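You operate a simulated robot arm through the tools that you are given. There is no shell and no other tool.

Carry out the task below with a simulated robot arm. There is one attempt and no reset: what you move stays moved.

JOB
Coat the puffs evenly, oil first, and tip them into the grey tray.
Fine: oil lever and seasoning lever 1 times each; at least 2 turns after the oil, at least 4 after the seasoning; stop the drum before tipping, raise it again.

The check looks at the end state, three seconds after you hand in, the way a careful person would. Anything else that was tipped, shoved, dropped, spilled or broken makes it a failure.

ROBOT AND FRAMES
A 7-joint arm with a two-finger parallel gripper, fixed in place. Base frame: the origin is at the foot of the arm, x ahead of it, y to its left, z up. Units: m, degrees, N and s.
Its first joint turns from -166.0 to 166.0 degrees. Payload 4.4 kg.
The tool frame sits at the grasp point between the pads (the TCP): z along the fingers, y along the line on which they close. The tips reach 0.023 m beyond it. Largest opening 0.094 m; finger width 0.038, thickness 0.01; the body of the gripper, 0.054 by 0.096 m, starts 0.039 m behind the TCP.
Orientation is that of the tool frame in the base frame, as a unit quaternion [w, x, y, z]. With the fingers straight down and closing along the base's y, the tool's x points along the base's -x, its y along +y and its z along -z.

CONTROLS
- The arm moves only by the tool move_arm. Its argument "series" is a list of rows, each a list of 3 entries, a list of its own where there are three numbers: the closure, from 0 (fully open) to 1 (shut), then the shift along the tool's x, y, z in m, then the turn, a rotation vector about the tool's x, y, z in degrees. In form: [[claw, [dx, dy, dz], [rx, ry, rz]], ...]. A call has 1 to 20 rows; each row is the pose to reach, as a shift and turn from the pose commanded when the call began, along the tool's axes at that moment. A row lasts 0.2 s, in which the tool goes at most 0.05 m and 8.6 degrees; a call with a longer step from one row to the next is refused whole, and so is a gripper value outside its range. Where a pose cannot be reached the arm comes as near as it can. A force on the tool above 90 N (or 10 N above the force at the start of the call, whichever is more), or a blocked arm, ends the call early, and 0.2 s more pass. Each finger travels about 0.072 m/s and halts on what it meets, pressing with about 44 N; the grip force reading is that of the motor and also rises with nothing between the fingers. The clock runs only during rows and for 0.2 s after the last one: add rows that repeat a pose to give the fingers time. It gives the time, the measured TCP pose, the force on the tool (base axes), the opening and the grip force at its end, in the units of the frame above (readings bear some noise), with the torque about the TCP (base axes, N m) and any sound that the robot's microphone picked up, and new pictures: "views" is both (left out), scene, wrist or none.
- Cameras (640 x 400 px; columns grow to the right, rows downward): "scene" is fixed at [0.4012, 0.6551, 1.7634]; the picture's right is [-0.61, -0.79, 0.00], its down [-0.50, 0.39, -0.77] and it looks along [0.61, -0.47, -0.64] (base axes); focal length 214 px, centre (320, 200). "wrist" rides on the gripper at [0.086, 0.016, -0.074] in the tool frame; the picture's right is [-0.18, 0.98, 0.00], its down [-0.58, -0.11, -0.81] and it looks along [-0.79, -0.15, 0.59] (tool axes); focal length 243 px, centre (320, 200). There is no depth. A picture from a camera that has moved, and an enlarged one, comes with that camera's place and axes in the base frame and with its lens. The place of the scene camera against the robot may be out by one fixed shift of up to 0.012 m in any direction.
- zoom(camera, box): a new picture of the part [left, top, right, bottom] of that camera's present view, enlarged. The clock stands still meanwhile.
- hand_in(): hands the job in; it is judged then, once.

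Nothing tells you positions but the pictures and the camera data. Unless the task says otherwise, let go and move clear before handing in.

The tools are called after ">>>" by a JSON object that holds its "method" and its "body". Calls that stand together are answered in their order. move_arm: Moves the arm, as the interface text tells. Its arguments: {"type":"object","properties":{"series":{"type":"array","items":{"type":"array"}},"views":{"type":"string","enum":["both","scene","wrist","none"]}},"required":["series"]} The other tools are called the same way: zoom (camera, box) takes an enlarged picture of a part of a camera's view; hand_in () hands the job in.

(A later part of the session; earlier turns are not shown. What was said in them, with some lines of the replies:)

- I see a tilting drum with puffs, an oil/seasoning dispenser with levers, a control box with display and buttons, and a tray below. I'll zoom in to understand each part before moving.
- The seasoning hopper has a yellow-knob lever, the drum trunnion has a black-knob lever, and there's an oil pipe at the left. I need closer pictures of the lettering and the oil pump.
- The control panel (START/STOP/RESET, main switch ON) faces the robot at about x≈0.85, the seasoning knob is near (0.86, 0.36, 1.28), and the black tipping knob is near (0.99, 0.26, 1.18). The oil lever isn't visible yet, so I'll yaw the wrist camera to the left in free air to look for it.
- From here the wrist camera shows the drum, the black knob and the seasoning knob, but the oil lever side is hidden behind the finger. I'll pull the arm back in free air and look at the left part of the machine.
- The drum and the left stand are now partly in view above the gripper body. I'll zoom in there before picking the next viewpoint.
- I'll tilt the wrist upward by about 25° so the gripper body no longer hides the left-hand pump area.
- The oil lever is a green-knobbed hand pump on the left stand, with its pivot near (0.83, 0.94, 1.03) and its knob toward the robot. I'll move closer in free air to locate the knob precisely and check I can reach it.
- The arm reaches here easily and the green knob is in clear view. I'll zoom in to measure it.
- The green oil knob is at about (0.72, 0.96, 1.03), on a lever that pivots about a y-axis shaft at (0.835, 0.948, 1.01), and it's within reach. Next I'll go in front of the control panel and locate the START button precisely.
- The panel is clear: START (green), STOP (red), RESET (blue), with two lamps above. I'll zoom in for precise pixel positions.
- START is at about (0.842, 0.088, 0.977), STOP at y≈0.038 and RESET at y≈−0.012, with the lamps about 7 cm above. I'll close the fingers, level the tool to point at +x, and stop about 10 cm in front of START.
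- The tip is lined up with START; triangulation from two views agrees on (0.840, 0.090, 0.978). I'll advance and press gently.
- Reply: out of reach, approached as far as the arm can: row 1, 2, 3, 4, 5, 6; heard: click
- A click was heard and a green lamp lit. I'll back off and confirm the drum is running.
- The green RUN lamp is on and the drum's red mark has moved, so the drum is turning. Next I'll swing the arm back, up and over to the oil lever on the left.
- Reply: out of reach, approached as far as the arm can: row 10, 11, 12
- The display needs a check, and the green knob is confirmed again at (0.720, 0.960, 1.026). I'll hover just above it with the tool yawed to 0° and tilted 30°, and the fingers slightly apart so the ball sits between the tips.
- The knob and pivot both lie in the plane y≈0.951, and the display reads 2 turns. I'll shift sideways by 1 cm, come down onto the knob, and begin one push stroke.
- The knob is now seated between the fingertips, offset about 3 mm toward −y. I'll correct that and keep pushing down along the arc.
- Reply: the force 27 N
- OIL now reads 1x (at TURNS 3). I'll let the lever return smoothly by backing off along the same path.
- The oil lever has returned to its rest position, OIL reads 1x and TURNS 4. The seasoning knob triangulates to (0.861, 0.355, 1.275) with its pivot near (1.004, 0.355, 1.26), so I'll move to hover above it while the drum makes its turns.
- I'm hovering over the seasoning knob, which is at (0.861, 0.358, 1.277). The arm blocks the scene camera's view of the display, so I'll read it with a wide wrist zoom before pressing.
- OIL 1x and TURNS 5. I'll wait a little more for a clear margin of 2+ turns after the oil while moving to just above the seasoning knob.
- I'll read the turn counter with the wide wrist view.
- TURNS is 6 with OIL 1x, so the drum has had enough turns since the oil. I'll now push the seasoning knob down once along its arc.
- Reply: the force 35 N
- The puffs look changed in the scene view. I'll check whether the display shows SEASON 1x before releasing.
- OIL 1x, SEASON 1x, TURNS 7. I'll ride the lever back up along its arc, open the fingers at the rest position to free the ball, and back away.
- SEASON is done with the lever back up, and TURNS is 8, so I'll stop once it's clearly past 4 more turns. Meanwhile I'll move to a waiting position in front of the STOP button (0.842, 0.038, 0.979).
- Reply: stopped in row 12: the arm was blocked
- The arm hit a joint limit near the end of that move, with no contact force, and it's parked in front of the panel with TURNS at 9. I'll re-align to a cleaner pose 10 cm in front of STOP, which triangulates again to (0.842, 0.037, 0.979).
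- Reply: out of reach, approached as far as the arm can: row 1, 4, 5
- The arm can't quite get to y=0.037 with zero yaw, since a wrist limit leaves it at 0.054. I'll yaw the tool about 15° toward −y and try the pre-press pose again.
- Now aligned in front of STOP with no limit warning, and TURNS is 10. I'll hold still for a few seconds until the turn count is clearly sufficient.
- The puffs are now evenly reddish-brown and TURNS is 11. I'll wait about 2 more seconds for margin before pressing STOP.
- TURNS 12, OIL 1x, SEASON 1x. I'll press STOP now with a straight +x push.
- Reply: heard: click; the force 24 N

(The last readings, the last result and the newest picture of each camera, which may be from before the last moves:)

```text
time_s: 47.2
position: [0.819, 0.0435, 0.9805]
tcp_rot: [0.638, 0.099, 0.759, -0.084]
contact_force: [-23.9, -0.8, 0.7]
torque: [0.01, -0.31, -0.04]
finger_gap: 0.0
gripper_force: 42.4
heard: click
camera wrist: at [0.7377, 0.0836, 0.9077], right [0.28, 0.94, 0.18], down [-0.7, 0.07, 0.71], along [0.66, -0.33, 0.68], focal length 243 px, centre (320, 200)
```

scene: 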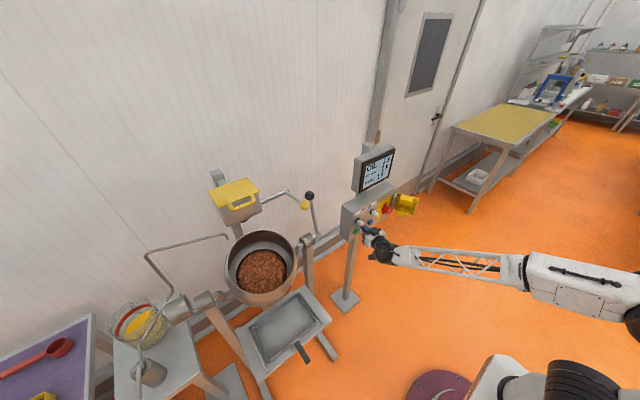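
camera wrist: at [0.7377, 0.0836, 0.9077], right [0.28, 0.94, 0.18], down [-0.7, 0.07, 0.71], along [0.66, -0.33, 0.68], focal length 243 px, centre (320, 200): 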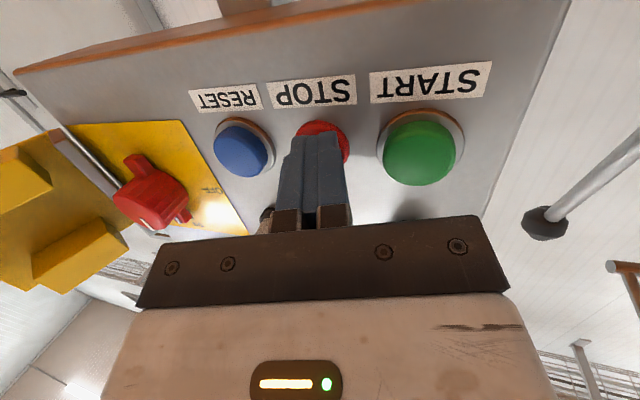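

A click was heard at STOP and the green lamp looks off. I'll back away along −x and check the lamps and the drum.

>>> {"method": "move_arm", "body": {"series": [[1, [0.0051, -0.0078, -0.0285], [0, 0, 0]], [1, [0.0119, -0.0181, -0.0666], [0, 0, 0]], [1, [0.0195, -0.0298, -0.1094], [0, 0, 0]]], "views": "both"}}

>>> {"method": "zoom", "body": {"camera": "scene", "box": [330, 140, 430, 250]}}

>>> {"method": "zoom", "body": {"camera": "scene", "box": [200, 180, 350, 330]}}

```text
time_s: 48.0
position: [0.7038, 0.043, 0.9829]
tcp_rot: [0.637, 0.099, 0.76, -0.084]
contact_force: [0.3, 0.2, 0.9]
torque: [0.0, 0.03, 0.0]
finger_gap: 0.0
gripper_force: 42.3
camera wrist: at [0.6227, 0.0836, 0.909], right [0.28, 0.94, 0.18], down [-0.7, 0.07, 0.71], along [0.66, -0.33, 0.68], focal length 243 px, centre (320, 200)
```

scene: 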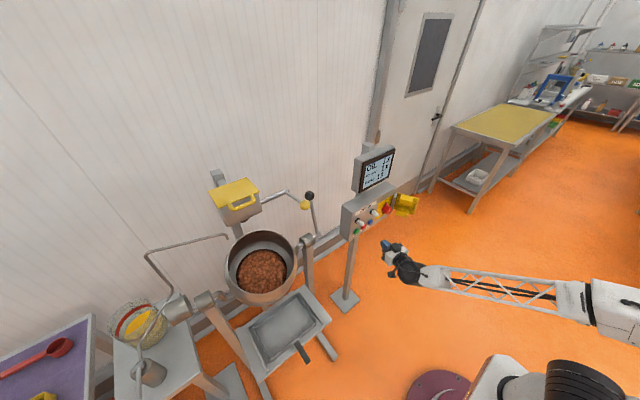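
wrist: 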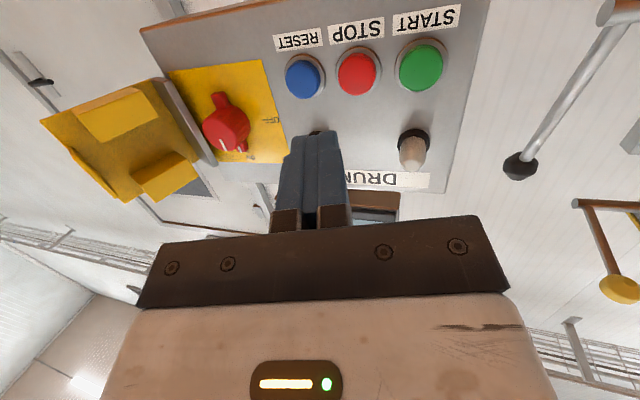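

```text
3.64 times, centred on (380, 195) of scene
camera zoom: at [0.4012, 0.6551, 1.7634], right [-0.61, -0.79, 0.0], down [-0.5, 0.39, -0.77], along [0.61, -0.47, -0.64], focal length 780 px, centre (102, 218)
```

zoom: 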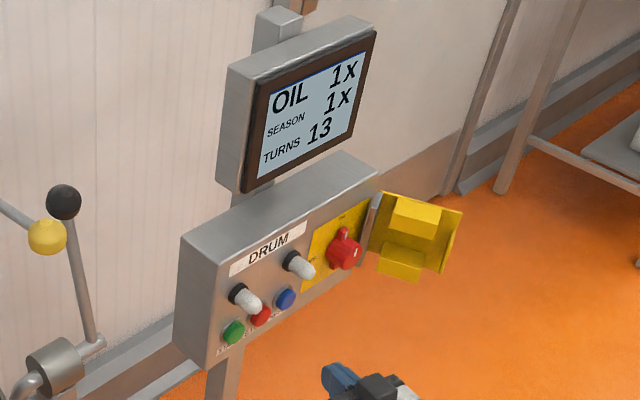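

```text
2.67 times, centred on (275, 255) of scene
camera zoom: at [0.4012, 0.6551, 1.7634], right [-0.61, -0.79, 0.0], down [-0.5, 0.39, -0.77], along [0.61, -0.47, -0.64], focal length 572 px, centre (440, 53)
```

zoom: 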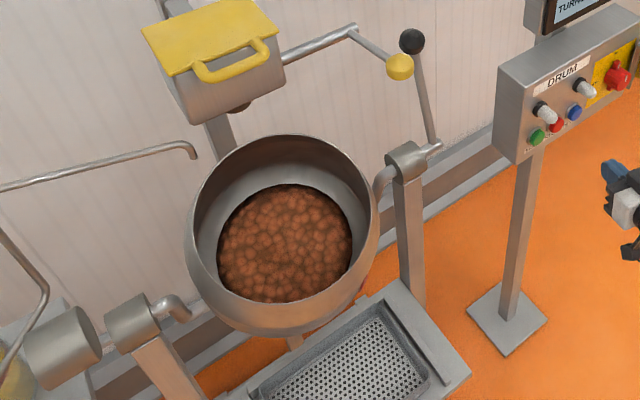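

The run lamp is off, the display reads OIL 1x, SEASON 1x, TURNS 13, and the drum has stopped. Next is the tipping lever with its black knob at (0.993, 0.247, 1.18) and pivot near (0.95, 0.98), so I'll swing back and up, open the fingers, and hover near the knob.

>>> {"method": "move_arm", "body": {"series": [[1, [-0.0364, 0.0059, -0.0218], [-0.85, 3.31, -0.59]], [1, [-0.0728, 0.0119, -0.0435], [-1.69, 6.62, -1.18]], [1, [-0.1092, 0.0178, -0.0653], [-2.54, 9.93, -1.78]], [1, [-0.1456, 0.0238, -0.087], [-3.38, 13.24, -2.37]], [0.8, [-0.1819, 0.0297, -0.1088], [-4.23, 16.55, -2.96]], [0.5, [-0.2183, 0.0356, -0.1305], [-5.08, 19.86, -3.55]], [0.2, [-0.2547, 0.0416, -0.1523], [-5.92, 23.17, -4.14]], [0.2, [-0.2911, 0.0475, -0.174], [-6.77, 26.49, -4.74]], [0.2, [-0.3018, 0.0761, -0.1386], [-7.61, 29.8, -5.33]], [0.2, [-0.3124, 0.1048, -0.1032], [-8.46, 33.11, -5.92]], [0.2, [-0.3231, 0.1334, -0.0678], [-9.31, 36.42, -6.51]], [0.2, [-0.3338, 0.162, -0.0325], [-10.15, 39.73, -7.1]], [0.2, [-0.3445, 0.1906, 0.0029], [-11.0, 43.04, -7.7]], [0.2, [-0.3551, 0.2193, 0.0383], [-11.84, 46.35, -8.29]], [0.2, [-0.3658, 0.2479, 0.0737], [-12.69, 49.66, -8.88]]], "views": "both"}}

>>> {"method": "zoom", "body": {"camera": "wrist", "box": [220, 0, 420, 240]}}

>>> {"method": "zoom", "body": {"camera": "scene", "box": [200, 180, 350, 330]}}

```text
time_s: 51.2
position: [0.9001, 0.2476, 1.3291]
tcp_rot: [0.26, -0.001, 0.966, 0.0]
contact_force: [-0.5, -0.5, 1.1]
torque: [0.03, 0.01, 0.02]
finger_gap: 0.0754
gripper_force: 0.1
camera wrist: at [0.7872, 0.2654, 1.3492], right [0.16, 0.98, 0.09], down [0.1, -0.11, 0.99], along [0.98, -0.15, -0.11], focal length 243 px, centre (320, 200)
```

scene: 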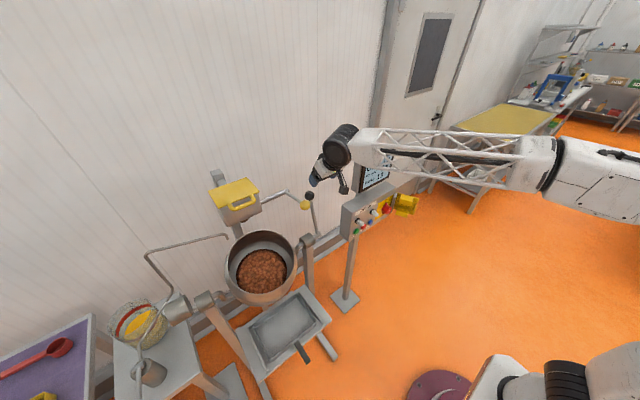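
wrist: 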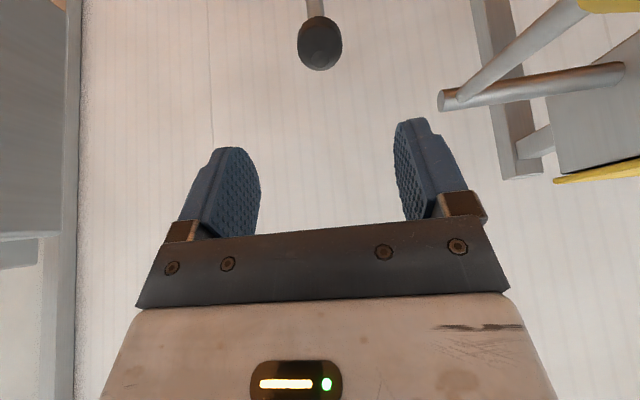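

```text
1.67 times, centred on (320, 120) of wrist
camera zoom: at [0.7872, 0.2654, 1.3492], right [0.16, 0.98, 0.09], down [0.1, -0.11, 0.99], along [0.98, -0.15, -0.11], focal length 404 px, centre (320, 333)
```

zoom: 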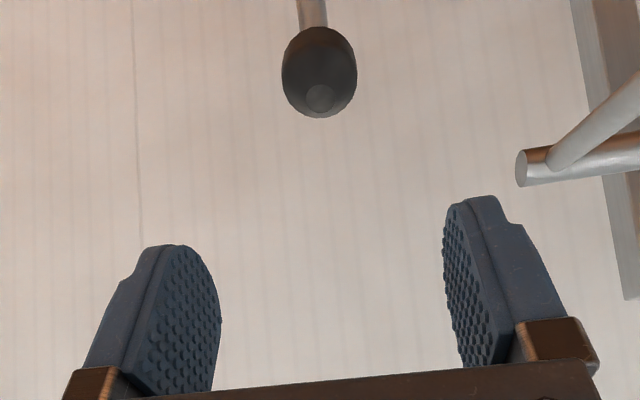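

```text
2.67 times, centred on (275, 255) of scene
camera zoom: at [0.4012, 0.6551, 1.7634], right [-0.61, -0.79, 0.0], down [-0.5, 0.39, -0.77], along [0.61, -0.47, -0.64], focal length 572 px, centre (440, 53)
```

zoom: 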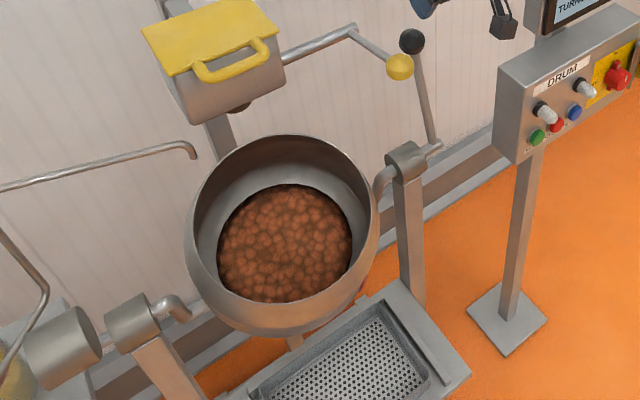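

The drum is confirmed still (its red mark hasn't moved), and the black knob is at (0.993, 0.248, 1.180), right in line with the open fingers. I'll move so it sits between the pads.

>>> {"method": "move_arm", "body": {"series": [[0.2, [-0.001, 0.0005, 0.035], [0, 0, 0]], [0.2, [-0.002, 0.0005, 0.07], [0, 0, 0]], [0.2, [-0.004, 0.0005, 0.105], [0, 0, 0]], [0.2, [-0.005, 0.0005, 0.14], [0, 0, 0]], [0.2, [-0.006, 0.0005, 0.172], [0, 0, 0]]], "views": "both"}}

>>> {"method": "zoom", "body": {"camera": "wrist", "box": [220, 0, 420, 240]}}

```text
time_s: 52.4
position: [0.9921, 0.2485, 1.1829]
tcp_rot: [0.26, 0.0, 0.966, 0.0]
contact_force: [-0.3, -0.8, 0.0]
torque: [0.01, 0.03, 0.01]
finger_gap: 0.0753
gripper_force: 0.1
camera wrist: at [0.8785, 0.2661, 1.203], right [0.16, 0.98, 0.09], down [0.1, -0.11, 0.99], along [0.98, -0.15, -0.11], focal length 243 px, centre (320, 200)
```

scene: 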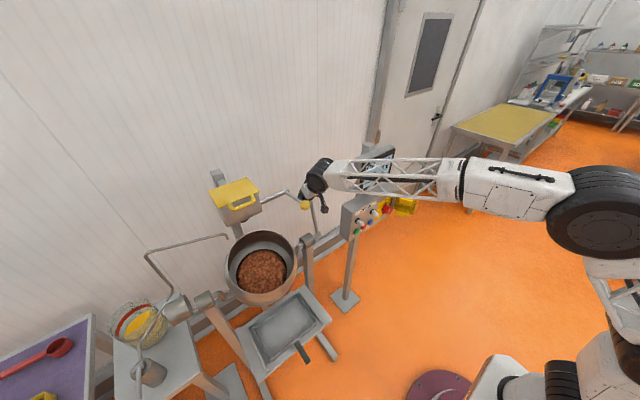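
wrist: 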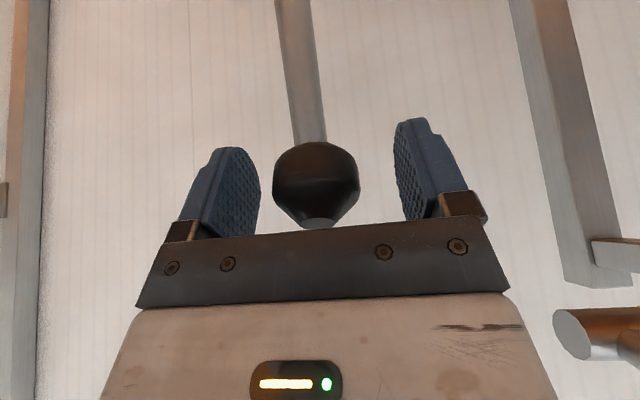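

```text
1.67 times, centred on (320, 120) of wrist
camera zoom: at [0.8785, 0.2661, 1.203], right [0.16, 0.98, 0.09], down [0.1, -0.11, 0.99], along [0.98, -0.15, -0.11], focal length 404 px, centre (320, 333)
```

zoom: 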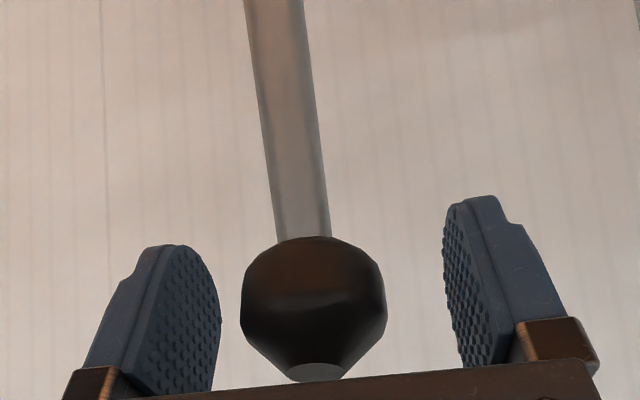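

The black knob is centred between the pads at the grasp point. I'll close on it.

>>> {"method": "move_arm", "body": {"series": [[0.6, [0, 0, 0], [0, 0, 0]], [1, [0, 0, 0], [0, 0, 0]], [1, [0, 0, 0], [0, 0, 0]], [1, [0, 0, 0], [0, 0, 0]]], "views": "wrist"}}

```text
time_s: 53.4
position: [0.992, 0.2457, 1.1818]
tcp_rot: [0.258, 0.0, 0.966, -0.001]
contact_force: [-5.9, -48.7, -1.2]
torque: [-0.04, 0.06, -0.22]
finger_gap: 0.0418
gripper_force: 44.4
camera wrist: at [0.8788, 0.2641, 1.2018], right [0.16, 0.98, 0.09], down [0.1, -0.11, 0.99], along [0.98, -0.15, -0.12], focal length 243 px, centre (320, 200)
```

wrist: 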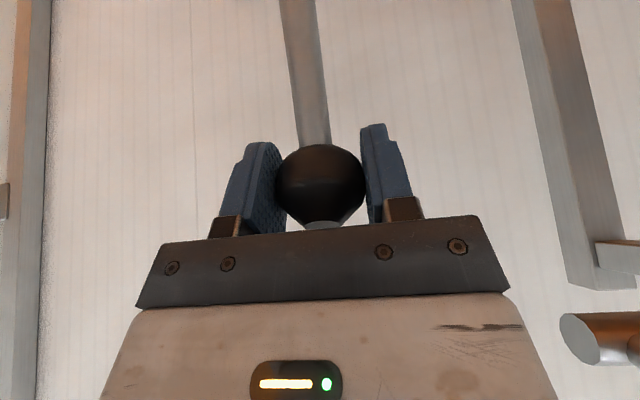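

The knob is gripped (gap 4.2 cm) but there's a sideways load of about −49 N, so I'll relax the tool a few millimetres toward −y before pulling.

>>> {"method": "move_arm", "body": {"series": [[1, [0, -0.0015, 0], [0, 0, 0]], [1, [0, -0.003, 0], [0, 0, 0]], [1, [0, -0.003, 0], [0, 0, 0]]], "views": "none"}}

```text
time_s: 54.2
position: [0.9913, 0.2451, 1.1808]
tcp_rot: [0.259, -0.002, 0.966, 0.0]
contact_force: [7.8, -18.7, -3.6]
torque: [0.07, -1.29, 0.04]
finger_gap: 0.0417
gripper_force: 45.3
```

The sideways load has dropped. I'll start pulling the lever slowly toward the robot along its arc and watch the forces.

>>> {"method": "move_arm", "body": {"series": [[1, [0.0053, -0.001, -0.0045], [0, 0, 0]], [1, [0.0106, -0.0015, -0.0089], [0, 0, 0]], [1, [0.0221, -0.0015, -0.0173], [0, 0, 0]], [1, [0.0342, -0.0015, -0.0248], [0, 0, 0]], [1, [0.0467, -0.0015, -0.0315], [0, 0, 0]], [1, [0.0598, -0.0015, -0.0373], [0, 0, 0]]], "views": "both"}}

>>> {"method": "zoom", "body": {"camera": "scene", "box": [200, 180, 350, 330]}}

```text
time_s: 55.6
position: [0.9214, 0.245, 1.1863]
tcp_rot: [0.26, -0.001, 0.966, 0.0]
contact_force: [5.0, 39.7, 17.1]
torque: [0.02, -1.24, 0.27]
finger_gap: 0.0418
gripper_force: 45.1
camera wrist: at [0.8079, 0.2635, 1.2059], right [0.16, 0.98, 0.09], down [0.1, -0.11, 0.99], along [0.98, -0.15, -0.11], focal length 243 px, centre (320, 200)
```

scene: 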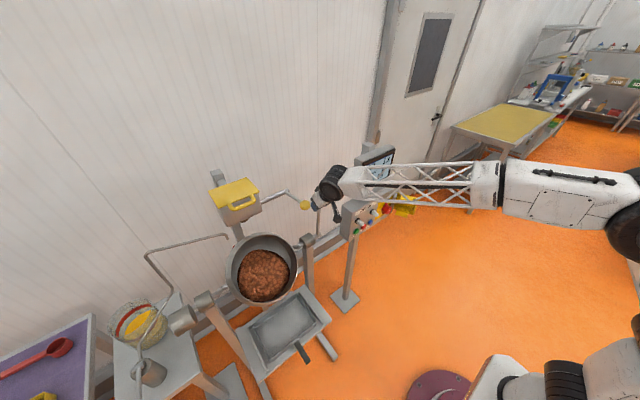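
wrist: 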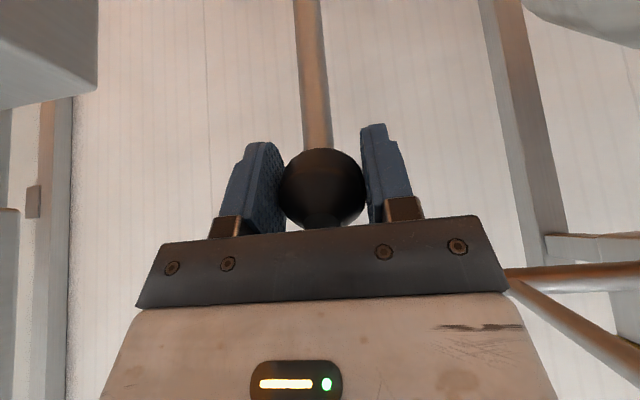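

```text
2.67 times, centred on (275, 255) of scene
camera zoom: at [0.4012, 0.6551, 1.7634], right [-0.61, -0.79, 0.0], down [-0.5, 0.39, -0.77], along [0.61, -0.47, -0.64], focal length 572 px, centre (440, 53)
```

zoom: 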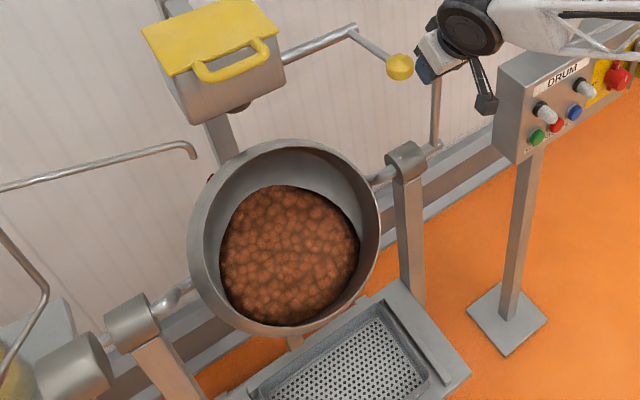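

The drum tilts smoothly with the lever and the puffs are still inside. I'll correct the small sideways load and continue along the arc to about 40°.

>>> {"method": "move_arm", "body": {"series": [[1, [0.0163, 0.001, -0.0084], [0, 0, 0]], [1, [0.0336, 0.0015, -0.0132], [0, 0, 0]], [1, [0.0513, 0.0015, -0.0164], [0, 0, 0]], [1, [0.0691, 0.0015, -0.0182], [0, 0, 0]], [1, [0.087, 0.0015, -0.0184], [0, 0, 0]], [1, [0.1049, 0.0015, -0.017], [0, 0, 0]], [1, [0.1225, 0.0015, -0.014], [0, 0, 0]]], "views": "both"}}

>>> {"method": "zoom", "body": {"camera": "scene", "box": [200, 180, 350, 330]}}

```text
time_s: 57.2
position: [0.8072, 0.2454, 1.136]
tcp_rot: [0.26, -0.001, 0.966, 0.001]
contact_force: [-5.7, 43.0, 17.9]
torque: [-0.41, -1.13, 0.39]
finger_gap: 0.0412
gripper_force: 45.2
camera wrist: at [0.6945, 0.2637, 1.1562], right [0.16, 0.98, 0.09], down [0.1, -0.11, 0.99], along [0.98, -0.15, -0.11], focal length 243 px, centre (320, 200)
```

scene: 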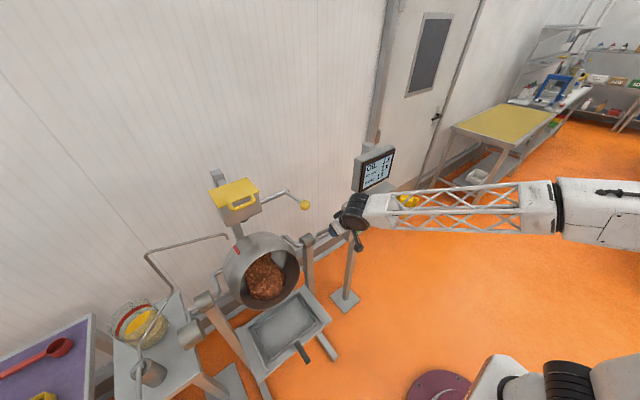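
wrist: 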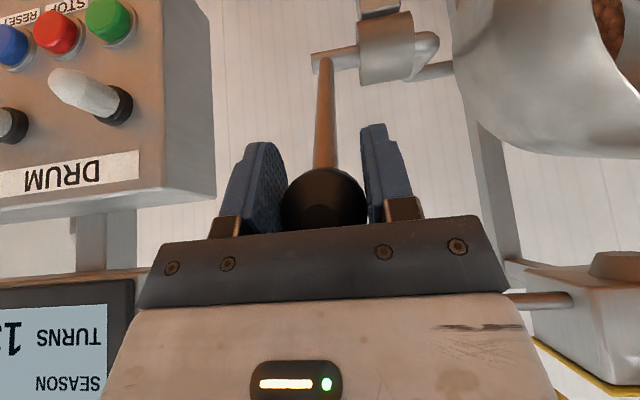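

```text
2.67 times, centred on (275, 255) of scene
camera zoom: at [0.4012, 0.6551, 1.7634], right [-0.61, -0.79, 0.0], down [-0.5, 0.39, -0.77], along [0.61, -0.47, -0.64], focal length 572 px, centre (440, 53)
```

zoom: 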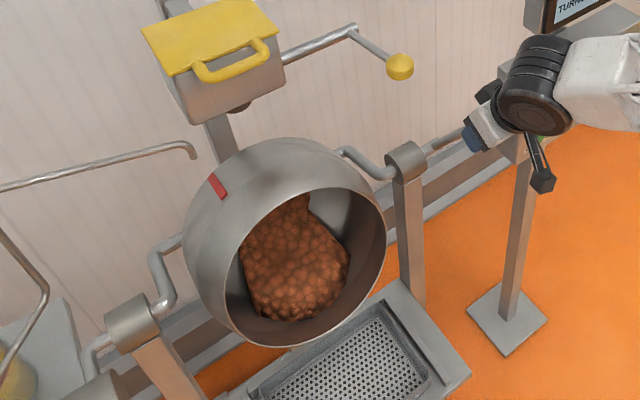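

The drum mouth now faces the robot and the lever arc is well fitted, with its centre at (0.943, 0.9825) and radius 0.205. I'll keep tipping slowly and watch the puffs.

>>> {"method": "move_arm", "body": {"series": [[1, [0.0162, 0.0015, 0.002], [0, 0, 0]], [1, [0.0297, 0.002, 0.0064], [0, 0, 0]], [1, [0.043, 0.002, 0.0118], [0, 0, 0]], [1, [0.0559, 0.002, 0.0181], [0, 0, 0]], [1, [0.0683, 0.002, 0.0252], [0, 0, 0]]], "views": "both"}}

>>> {"method": "zoom", "body": {"camera": "scene", "box": [200, 200, 350, 380]}}

```text
time_s: 58.4
position: [0.7618, 0.2458, 1.0795]
tcp_rot: [0.258, 0.0, 0.966, 0.0]
contact_force: [-8.5, -39.9, 10.7]
torque: [0.5, -0.8, -0.43]
finger_gap: 0.0418
gripper_force: 44.9
camera wrist: at [0.6482, 0.264, 1.0993], right [0.16, 0.98, 0.09], down [0.1, -0.11, 0.99], along [0.98, -0.15, -0.12], focal length 243 px, centre (320, 200)
```

scene: 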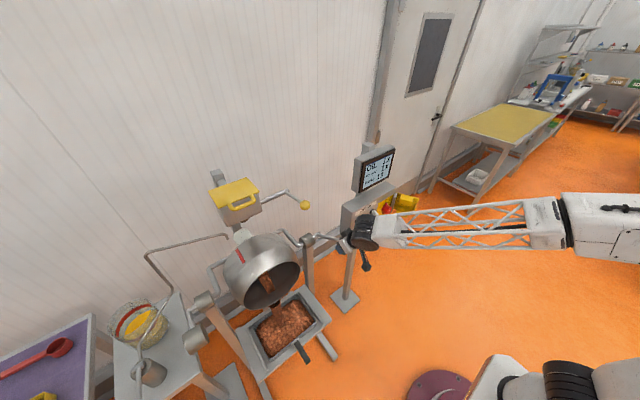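
wrist: 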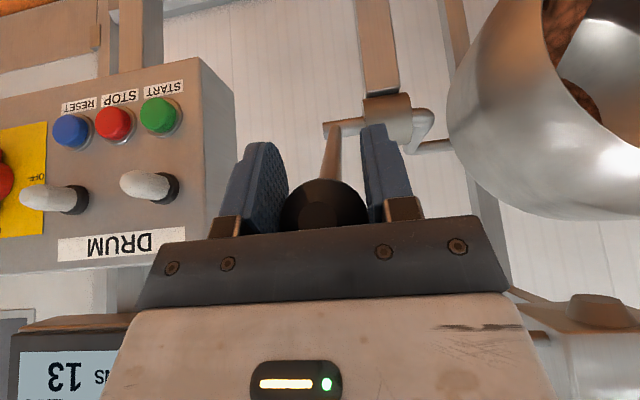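

```text
2.22 times, centred on (275, 290) of scene
camera zoom: at [0.4012, 0.6551, 1.7634], right [-0.61, -0.79, 0.0], down [-0.5, 0.39, -0.77], along [0.61, -0.47, -0.64], focal length 477 px, centre (420, 0)
```

zoom: 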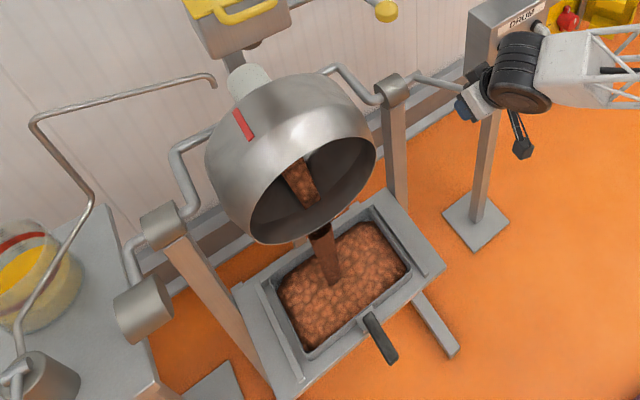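

The puffs are pouring neatly into the grey tray. I'll hold this angle and let the stream run.

>>> {"method": "move_arm", "body": {"series": [[1, [0, -0.001, 0], [0, 0, 0]], [1, [0, -0.001, 0], [0, 0, 0]], [1, [0, -0.001, 0], [0, 0, 0]], [1, [0, -0.001, 0], [0, 0, 0]], [1, [0, -0.001, 0], [0, 0, 0]], [1, [0, -0.001, 0], [0, 0, 0]], [1, [0, -0.001, 0], [0, 0, 0]]], "views": "both"}}

>>> {"method": "zoom", "body": {"camera": "scene", "box": [200, 200, 350, 380]}}

```text
time_s: 60.0
position: [0.7623, 0.2455, 1.0799]
tcp_rot: [0.259, -0.001, 0.966, 0.0]
contact_force: [1.1, -38.3, -10.2]
torque: [0.76, 1.43, -0.14]
finger_gap: 0.0417
gripper_force: 45.6
camera wrist: at [0.6486, 0.2638, 1.0998], right [0.16, 0.98, 0.09], down [0.1, -0.11, 0.99], along [0.98, -0.15, -0.12], focal length 243 px, centre (320, 200)
```

scene: 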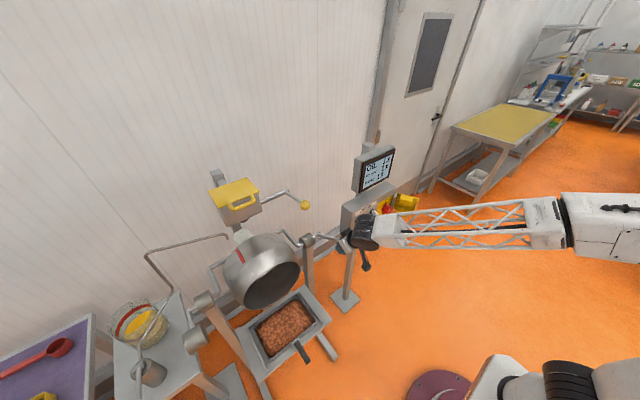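
wrist: 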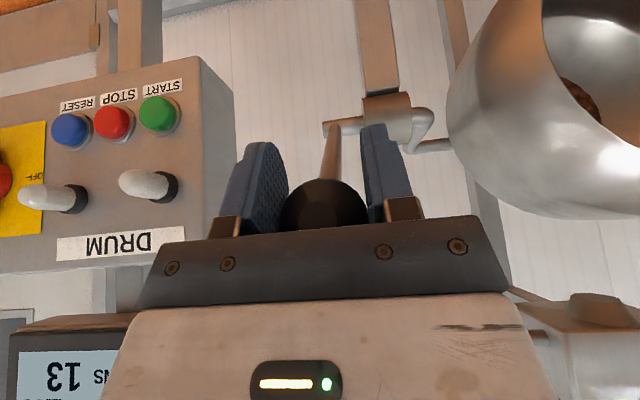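

```text
2.22 times, centred on (275, 290) of scene
camera zoom: at [0.4012, 0.6551, 1.7634], right [-0.61, -0.79, 0.0], down [-0.5, 0.39, -0.77], along [0.61, -0.47, -0.64], focal length 477 px, centre (420, 0)
```

zoom: 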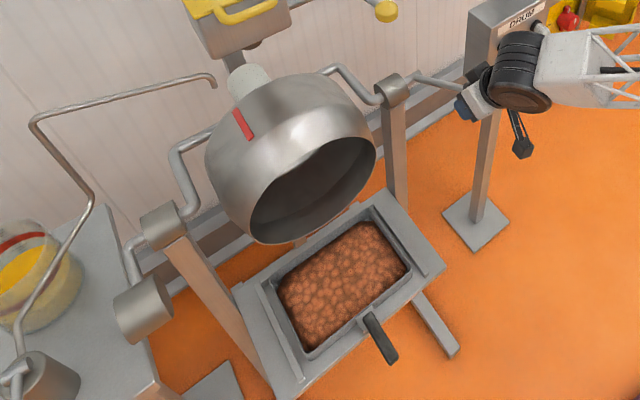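

The stream has stopped and the tray holds the puffs. I'll check whether anything is left inside the drum.

>>> {"method": "zoom", "body": {"camera": "wrist", "box": [440, 0, 640, 240]}}

>>> {"method": "zoom", "body": {"camera": "scene", "box": [220, 220, 310, 320]}}

>>> {"method": "zoom", "body": {"camera": "wrist", "box": [600, 0, 640, 400]}}

```text
1.67 times, centred on (540, 120) of wrist
camera zoom: at [0.6486, 0.2638, 1.0998], right [0.16, 0.98, 0.09], down [0.1, -0.11, 0.99], along [0.98, -0.15, -0.12], focal length 404 px, centre (-47, 333)
```

zoom: 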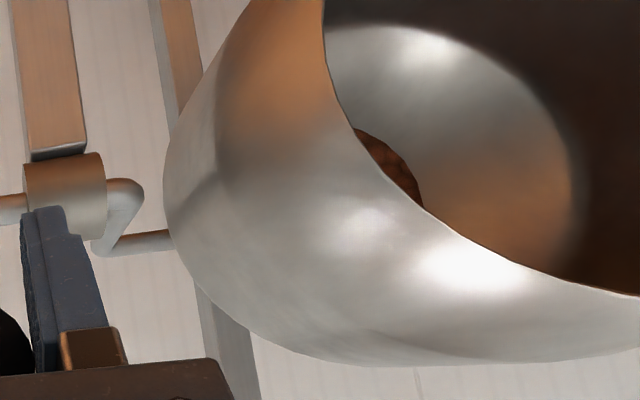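

```text
4.00 times, centred on (265, 270) of scene
camera zoom: at [0.4012, 0.6551, 1.7634], right [-0.61, -0.79, 0.0], down [-0.5, 0.39, -0.77], along [0.61, -0.47, -0.64], focal length 858 px, centre (540, -80)
```

zoom: 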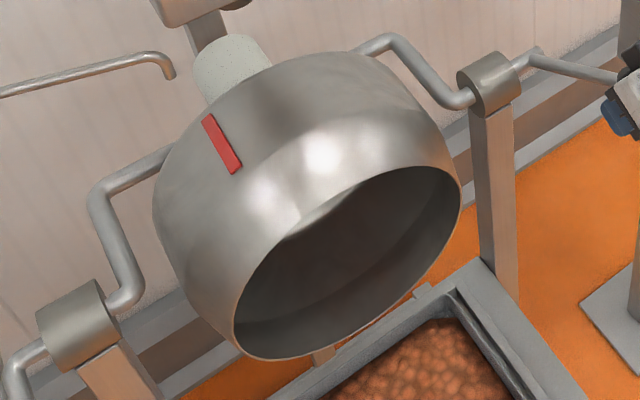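

```text
1.00 times, centred on (620, 200) of wrist (not enlarged: the box is as wide or as high as the picture)
camera zoom: at [0.6486, 0.2638, 1.0998], right [0.16, 0.98, 0.09], down [0.1, -0.11, 0.99], along [0.98, -0.15, -0.12], focal length 243 px, centre (20, 200)
```

zoom: 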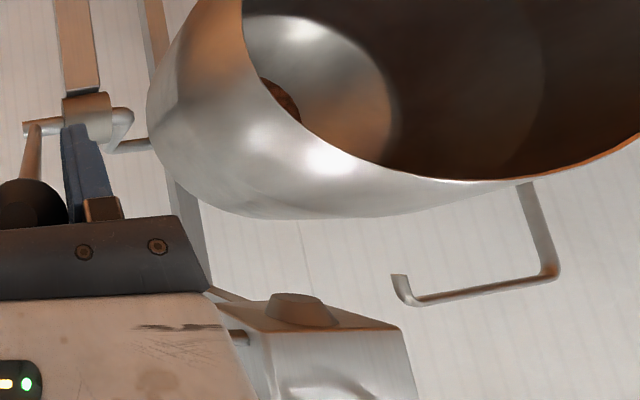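

A small dark brown patch is still visible deep inside the drum, so I'll tip about 12° further to make sure it empties fully.

>>> {"method": "move_arm", "body": {"series": [[1, [0.006, -0.0005, 0.004], [0, 0, 0]], [1, [0.0119, -0.001, 0.0079], [0, 0, 0]], [1, [0.0175, -0.001, 0.0123], [0, 0, 0]], [1, [0.0231, -0.001, 0.0168], [0, 0, 0]], [1, [0.0285, -0.001, 0.0215], [0, 0, 0]], [1, [0.0338, -0.001, 0.0263], [0, 0, 0]], [1, [0.0338, -0.001, 0.0263], [0, 0, 0]], [1, [0.0338, -0.001, 0.0263], [0, 0, 0]]], "views": "both"}}

>>> {"method": "zoom", "body": {"camera": "scene", "box": [200, 200, 350, 380]}}

>>> {"method": "zoom", "body": {"camera": "wrist", "box": [600, 0, 640, 400]}}

```text
time_s: 61.8
position: [0.7454, 0.2455, 1.0404]
tcp_rot: [0.26, -0.002, 0.966, 0.001]
contact_force: [-28.8, 21.6, 21.4]
torque: [-0.45, -2.26, 0.04]
finger_gap: 0.0415
gripper_force: 45.3
camera wrist: at [0.6318, 0.2636, 1.0605], right [0.16, 0.98, 0.09], down [0.1, -0.11, 0.99], along [0.98, -0.15, -0.11], focal length 243 px, centre (320, 200)
```

scene: 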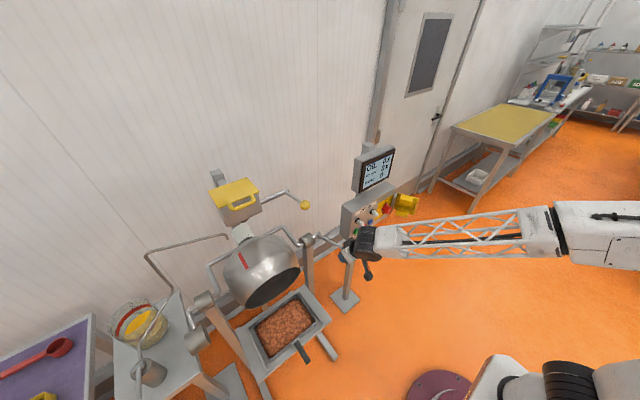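
wrist: 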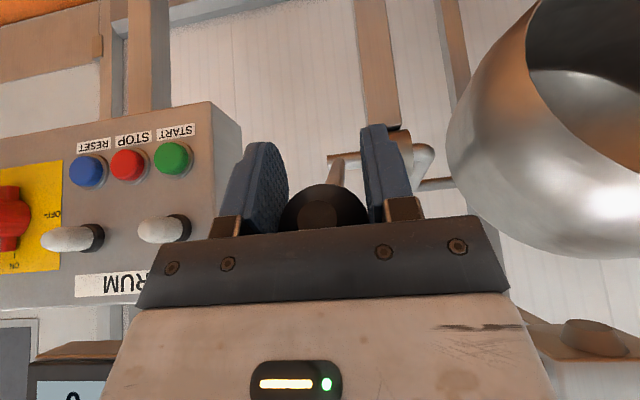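

```text
2.22 times, centred on (275, 290) of scene
camera zoom: at [0.4012, 0.6551, 1.7634], right [-0.61, -0.79, 0.0], down [-0.5, 0.39, -0.77], along [0.61, -0.47, -0.64], focal length 477 px, centre (420, 0)
```

zoom: 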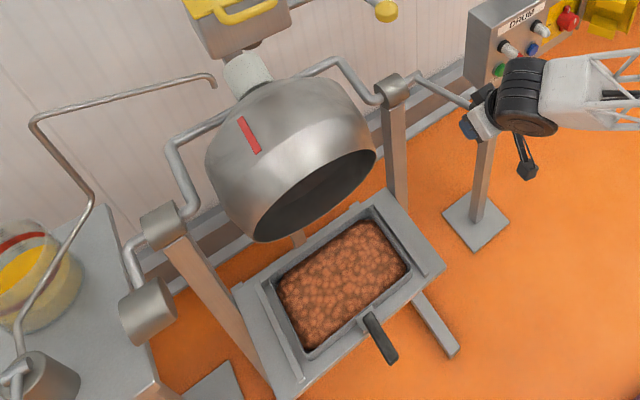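

```text
1.00 times, centred on (620, 200) of wrist (not enlarged: the box is as wide or as high as the picture)
camera zoom: at [0.6318, 0.2636, 1.0605], right [0.16, 0.98, 0.09], down [0.1, -0.11, 0.99], along [0.98, -0.15, -0.11], focal length 243 px, centre (20, 200)
```

zoom: 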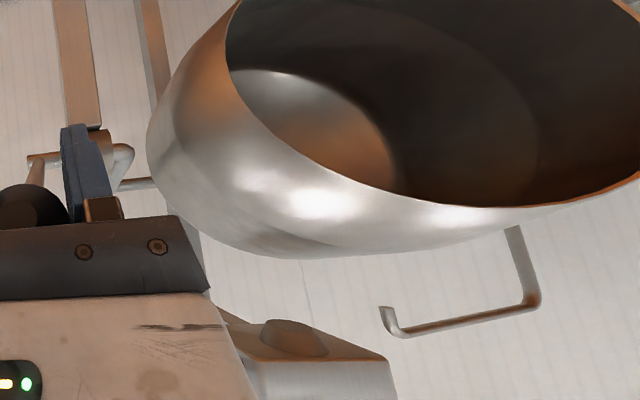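

The drum looks empty inside and the tray is neatly filled. I'll check the display, then raise the drum again.

>>> {"method": "zoom", "body": {"camera": "scene", "box": [335, 140, 425, 240]}}

>>> {"method": "zoom", "body": {"camera": "scene", "box": [230, 270, 350, 390]}}

```text
4.00 times, centred on (380, 190) of scene
camera zoom: at [0.4012, 0.6551, 1.7634], right [-0.61, -0.79, 0.0], down [-0.5, 0.39, -0.77], along [0.61, -0.47, -0.64], focal length 858 px, centre (80, 240)
```

zoom: 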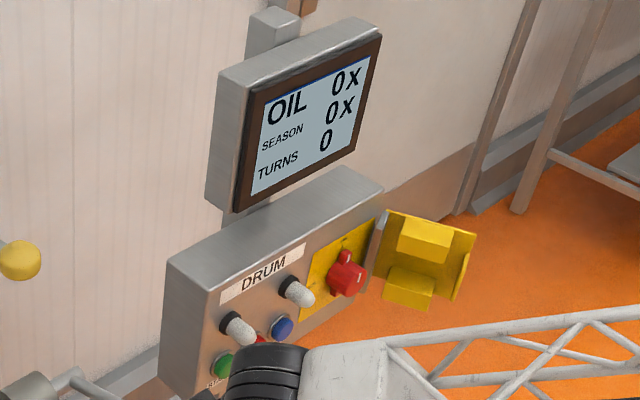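

```text
3.33 times, centred on (290, 330) of scene
camera zoom: at [0.4012, 0.6551, 1.7634], right [-0.61, -0.79, 0.0], down [-0.5, 0.39, -0.77], along [0.61, -0.47, -0.64], focal length 715 px, centre (420, -233)
```

zoom: 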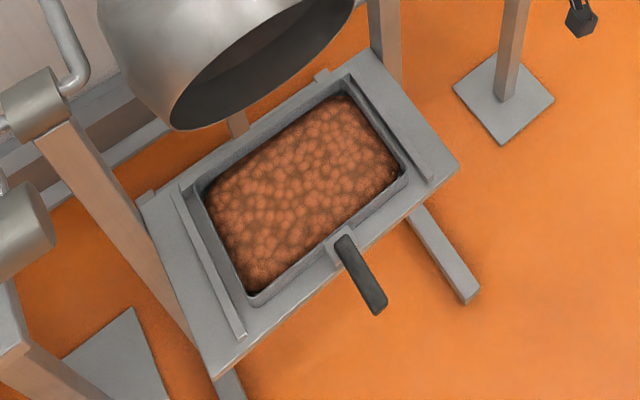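

The counters reset to zero when the drum emptied, and every puff is in the tray. Now I'll raise the drum by moving the lever back along the same arc, in two stages.

>>> {"method": "move_arm", "body": {"series": [[1, [-0.0074, 0, -0.0065], [0, 0, 0]], [1, [-0.0148, 0, -0.0129], [0, 0, 0]], [1, [-0.0308, 0, -0.0245], [0, 0, 0]], [1, [-0.0478, 0, -0.0343], [0, 0, 0]], [1, [-0.0657, 0, -0.0426], [0, 0, 0]], [1, [-0.0842, 0, -0.0491], [0, 0, 0]], [1, [-0.1033, 0, -0.0537], [0, 0, 0]]], "views": "scene"}}

```text
time_s: 63.4
position: [0.8077, 0.2458, 1.1382]
tcp_rot: [0.258, -0.001, 0.966, -0.001]
contact_force: [6.9, 49.6, -21.3]
torque: [-0.7, 1.16, 0.15]
finger_gap: 0.0416
gripper_force: 44.6
```

scene: 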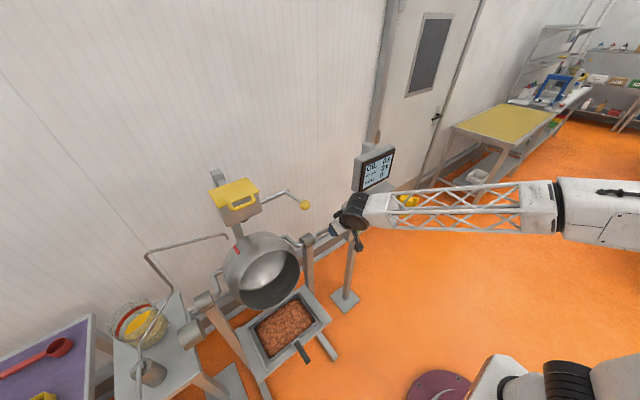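

The drum is rising smoothly. I'll trim the sideways load and bring the lever all the way back to its upright stop.

>>> {"method": "move_arm", "body": {"series": [[1, [-0.0195, 0.001, -0.0028], [0, 0, 0]], [1, [-0.0391, 0.0012, -0.0038], [0, 0, 0]], [1, [-0.0589, 0.0012, -0.0029], [0, 0, 0]], [1, [-0.0783, 0.0012, 0], [0, 0, 0]], [1, [-0.0974, 0.0012, 0.0047], [0, 0, 0]], [1, [-0.116, 0.0012, 0.0111], [0, 0, 0]], [1, [-0.1339, 0.0012, 0.0194], [0, 0, 0]], [1, [-0.1508, 0.001, 0.0293], [0, 0, 0]], [1, [-0.1667, 0.0005, 0.0408], [0, 0, 0]], [1, [-0.1765, 0.0005, 0.0492], [0, 0, 0]], [1, [-0.181, 0.0005, 0.0532], [0, 0, 0]], [1, [-0.181, 0.0005, 0.0532], [0, 0, 0]]], "views": "both"}}

>>> {"method": "zoom", "body": {"camera": "scene", "box": [200, 180, 350, 330]}}

```text
time_s: 66.0
position: [0.9914, 0.2462, 1.1829]
tcp_rot: [0.258, 0.0, 0.966, -0.001]
contact_force: [-13.0, -5.3, -3.9]
torque: [0.07, 0.1, -0.13]
finger_gap: 0.0415
gripper_force: 45.0
camera wrist: at [0.8785, 0.2638, 1.2027], right [0.16, 0.98, 0.09], down [0.1, -0.11, 0.99], along [0.98, -0.15, -0.12], focal length 243 px, centre (320, 200)
```

scene: 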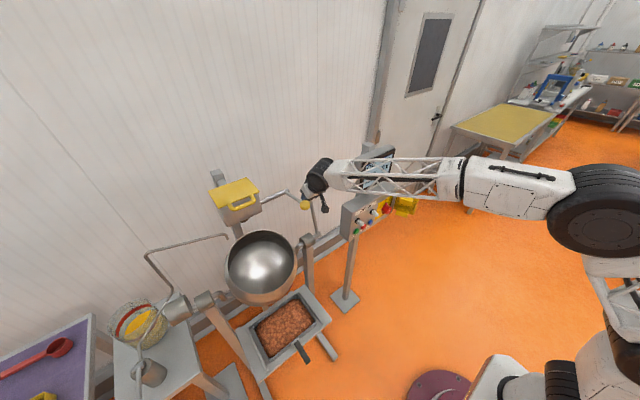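
wrist: 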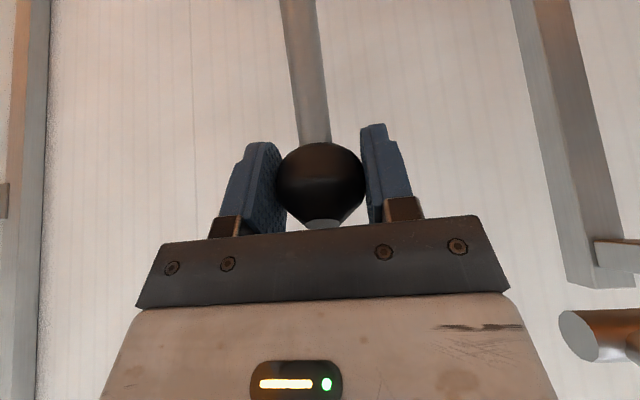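

```text
2.67 times, centred on (275, 255) of scene
camera zoom: at [0.4012, 0.6551, 1.7634], right [-0.61, -0.79, 0.0], down [-0.5, 0.39, -0.77], along [0.61, -0.47, -0.64], focal length 572 px, centre (440, 53)
```

zoom: 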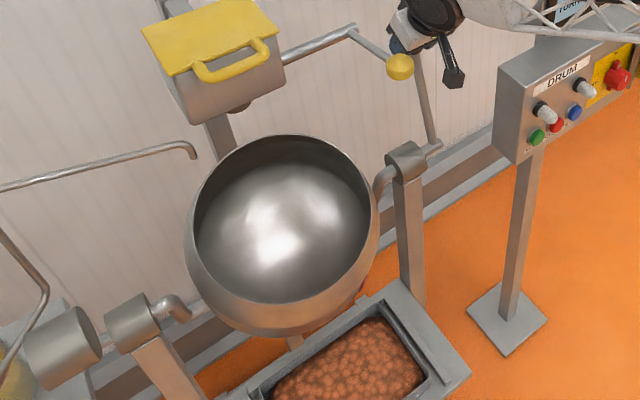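

The drum is empty, upright and at its stop. I'll open the fingers and retreat straight back from the knob.

>>> {"method": "move_arm", "body": {"series": [[0.6, [0, 0, 0], [0, 0, 0]], [0.2, [0, 0, 0], [0, 0, 0]], [0.2, [0, 0, 0], [0, 0, 0]], [0.2, [0, 0, -0.02], [0, 0, 0]], [0.2, [0.001, 0, -0.055], [0, 0, 0]], [0.2, [0.002, 0, -0.095], [0, 0, 0]], [0.2, [0.004, 0, -0.135], [0, 0, 0]], [0.2, [0.006, 0, -0.172], [0, 0, 0]]], "views": "both"}}

>>> {"method": "zoom", "body": {"camera": "scene", "box": [200, 180, 350, 330]}}

```text
time_s: 67.8
position: [0.8982, 0.2475, 1.3263]
tcp_rot: [0.258, 0.0, 0.966, -0.001]
contact_force: [0.6, 0.2, -1.4]
torque: [-0.01, -0.01, -0.03]
finger_gap: 0.0753
gripper_force: 0.1
camera wrist: at [0.7868, 0.2645, 1.3467], right [0.16, 0.98, 0.09], down [0.1, -0.11, 0.99], along [0.98, -0.15, -0.12], focal length 243 px, centre (320, 200)
```

scene: 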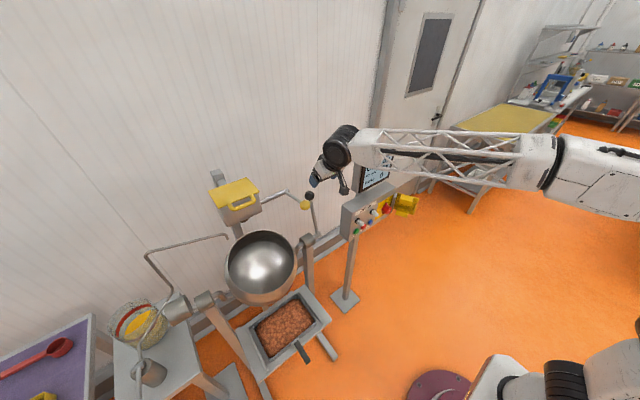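
wrist: 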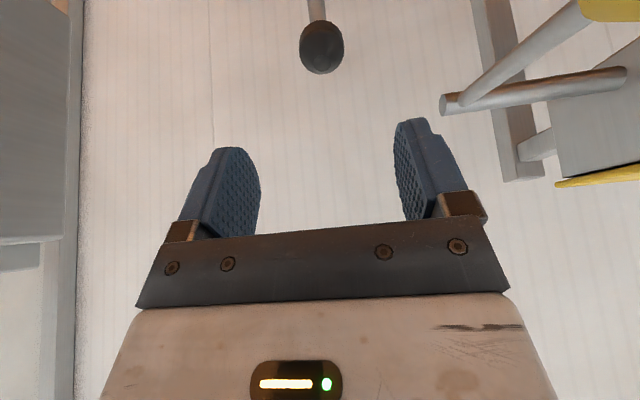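

```text
2.67 times, centred on (275, 255) of scene
camera zoom: at [0.4012, 0.6551, 1.7634], right [-0.61, -0.79, 0.0], down [-0.5, 0.39, -0.77], along [0.61, -0.47, -0.64], focal length 572 px, centre (440, 53)
```

zoom: 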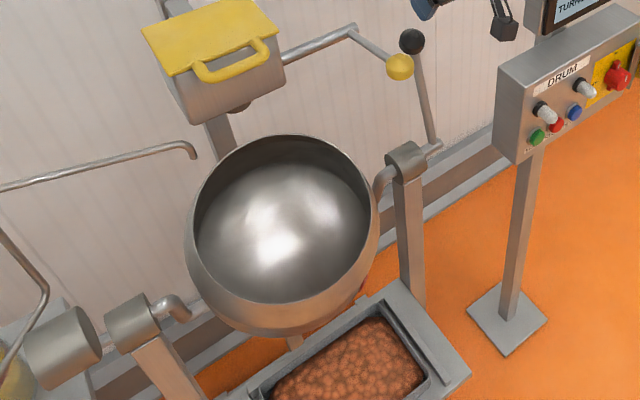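

The lever and drum stayed up on their own. I'll retreat to a clear position and make a final check of everything.

>>> {"method": "move_arm", "body": {"series": [[0.2, [0.0277, -0.0139, -0.0315], [0, 0, 0]], [0.2, [0.0553, -0.0279, -0.063], [0, 0, 0]], [0.2, [0.083, -0.0418, -0.0945], [0, 0, 0]], [0.2, [0.1107, -0.0557, -0.1259], [0, 0, 0]], [0.2, [0.1384, -0.0696, -0.1574], [0, 0, 0]], [0.2, [0.166, -0.0836, -0.1889], [0, 0, 0]], [0.2, [0.1937, -0.0975, -0.2204], [0, 0, 0]]], "views": "both"}}

>>> {"method": "zoom", "body": {"camera": "scene", "box": [330, 140, 430, 250]}}

>>> {"method": "zoom", "body": {"camera": "scene", "box": [180, 170, 350, 400]}}

>>> {"method": "zoom", "body": {"camera": "scene", "box": [90, 280, 220, 400]}}

```text
time_s: 69.4
position: [0.6224, 0.148, 1.422]
tcp_rot: [0.258, 0.0, 0.966, -0.001]
contact_force: [-0.1, -0.1, -0.5]
torque: [-0.02, -0.01, 0.0]
finger_gap: 0.0753
gripper_force: 0.1
camera wrist: at [0.5101, 0.1672, 1.4416], right [0.16, 0.98, 0.09], down [0.1, -0.11, 0.99], along [0.98, -0.15, -0.12], focal length 243 px, centre (320, 200)
```

scene: 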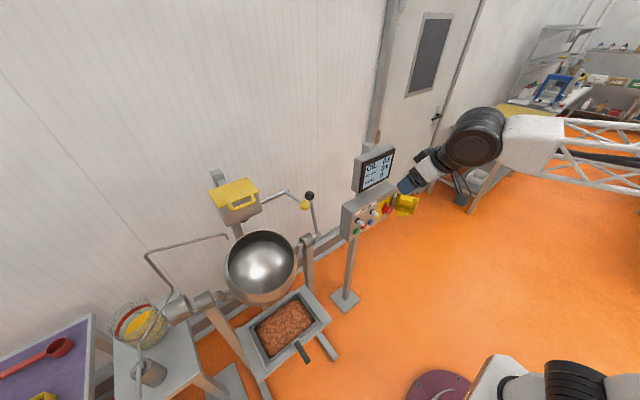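
wrist: 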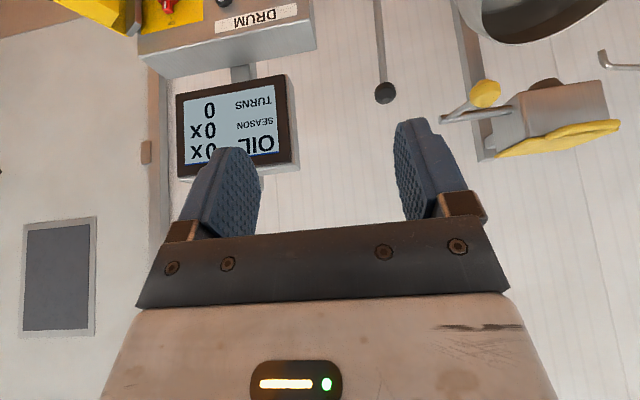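

```text
3.64 times, centred on (380, 195) of scene
camera zoom: at [0.4012, 0.6551, 1.7634], right [-0.61, -0.79, 0.0], down [-0.5, 0.39, -0.77], along [0.61, -0.47, -0.64], focal length 780 px, centre (102, 218)
```

zoom: 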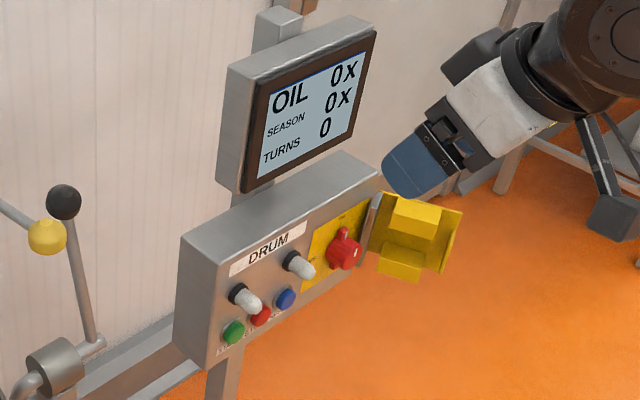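

```text
1.74 times, centred on (265, 285) of scene
camera zoom: at [0.4012, 0.6551, 1.7634], right [-0.61, -0.79, 0.0], down [-0.5, 0.39, -0.77], along [0.61, -0.47, -0.64], focal length 373 px, centre (416, 52)
```

zoom: 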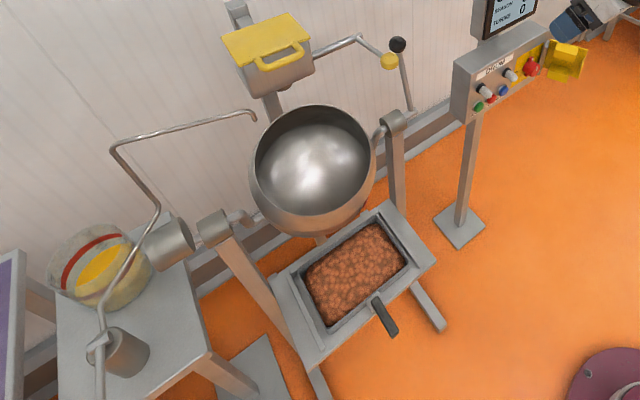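

```text
3.33 times, centred on (155, 340) of scene
camera zoom: at [0.4012, 0.6551, 1.7634], right [-0.61, -0.79, 0.0], down [-0.5, 0.39, -0.77], along [0.61, -0.47, -0.64], focal length 715 px, centre (870, -267)
```

zoom: 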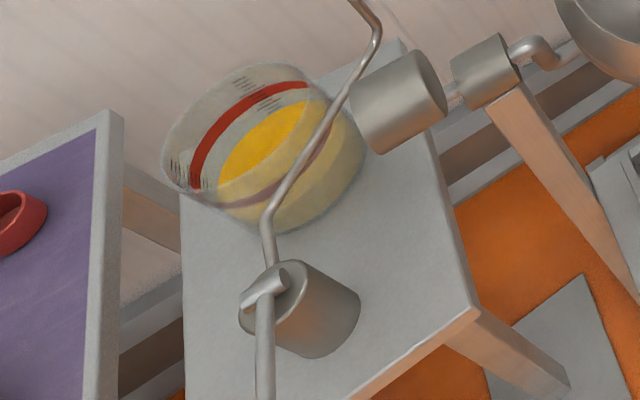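

The puffs, evenly coated, are all in the grey tray. The drum is stopped, empty and raised, and both dosing levers are back at rest. I see no spills and the arm is clear, so I'm handing in.

>>> {"method": "hand_in", "body": {}}

```text
The job is handed in.
```

The puffs are evenly coated and all in the grey tray, and I've handed the job in; I haven't seen the check's result.

- **Oil:** I pulled the oil lever once, and the display showed 1x. More than 2 turns passed before the seasoning.
- **Seasoning:** I pulled the seasoning lever once, and the display showed 1x. It was done by turn 7, and the drum ran to turn 13 before stopping, so it had at least 5 turns after.
- **Stop and tip:** I pressed STOP, saw the run lamp go out and confirmed the drum was still. I then tipped the puffs into the tray until the drum was empty.
- **End state:** The drum is raised again at its upright stop and stays there on its own. Both dosing levers are back at rest, I saw no spills, and the arm is clear.

The display now reads 0x, 0x and 0 turns because the counters reset when the drum emptied.
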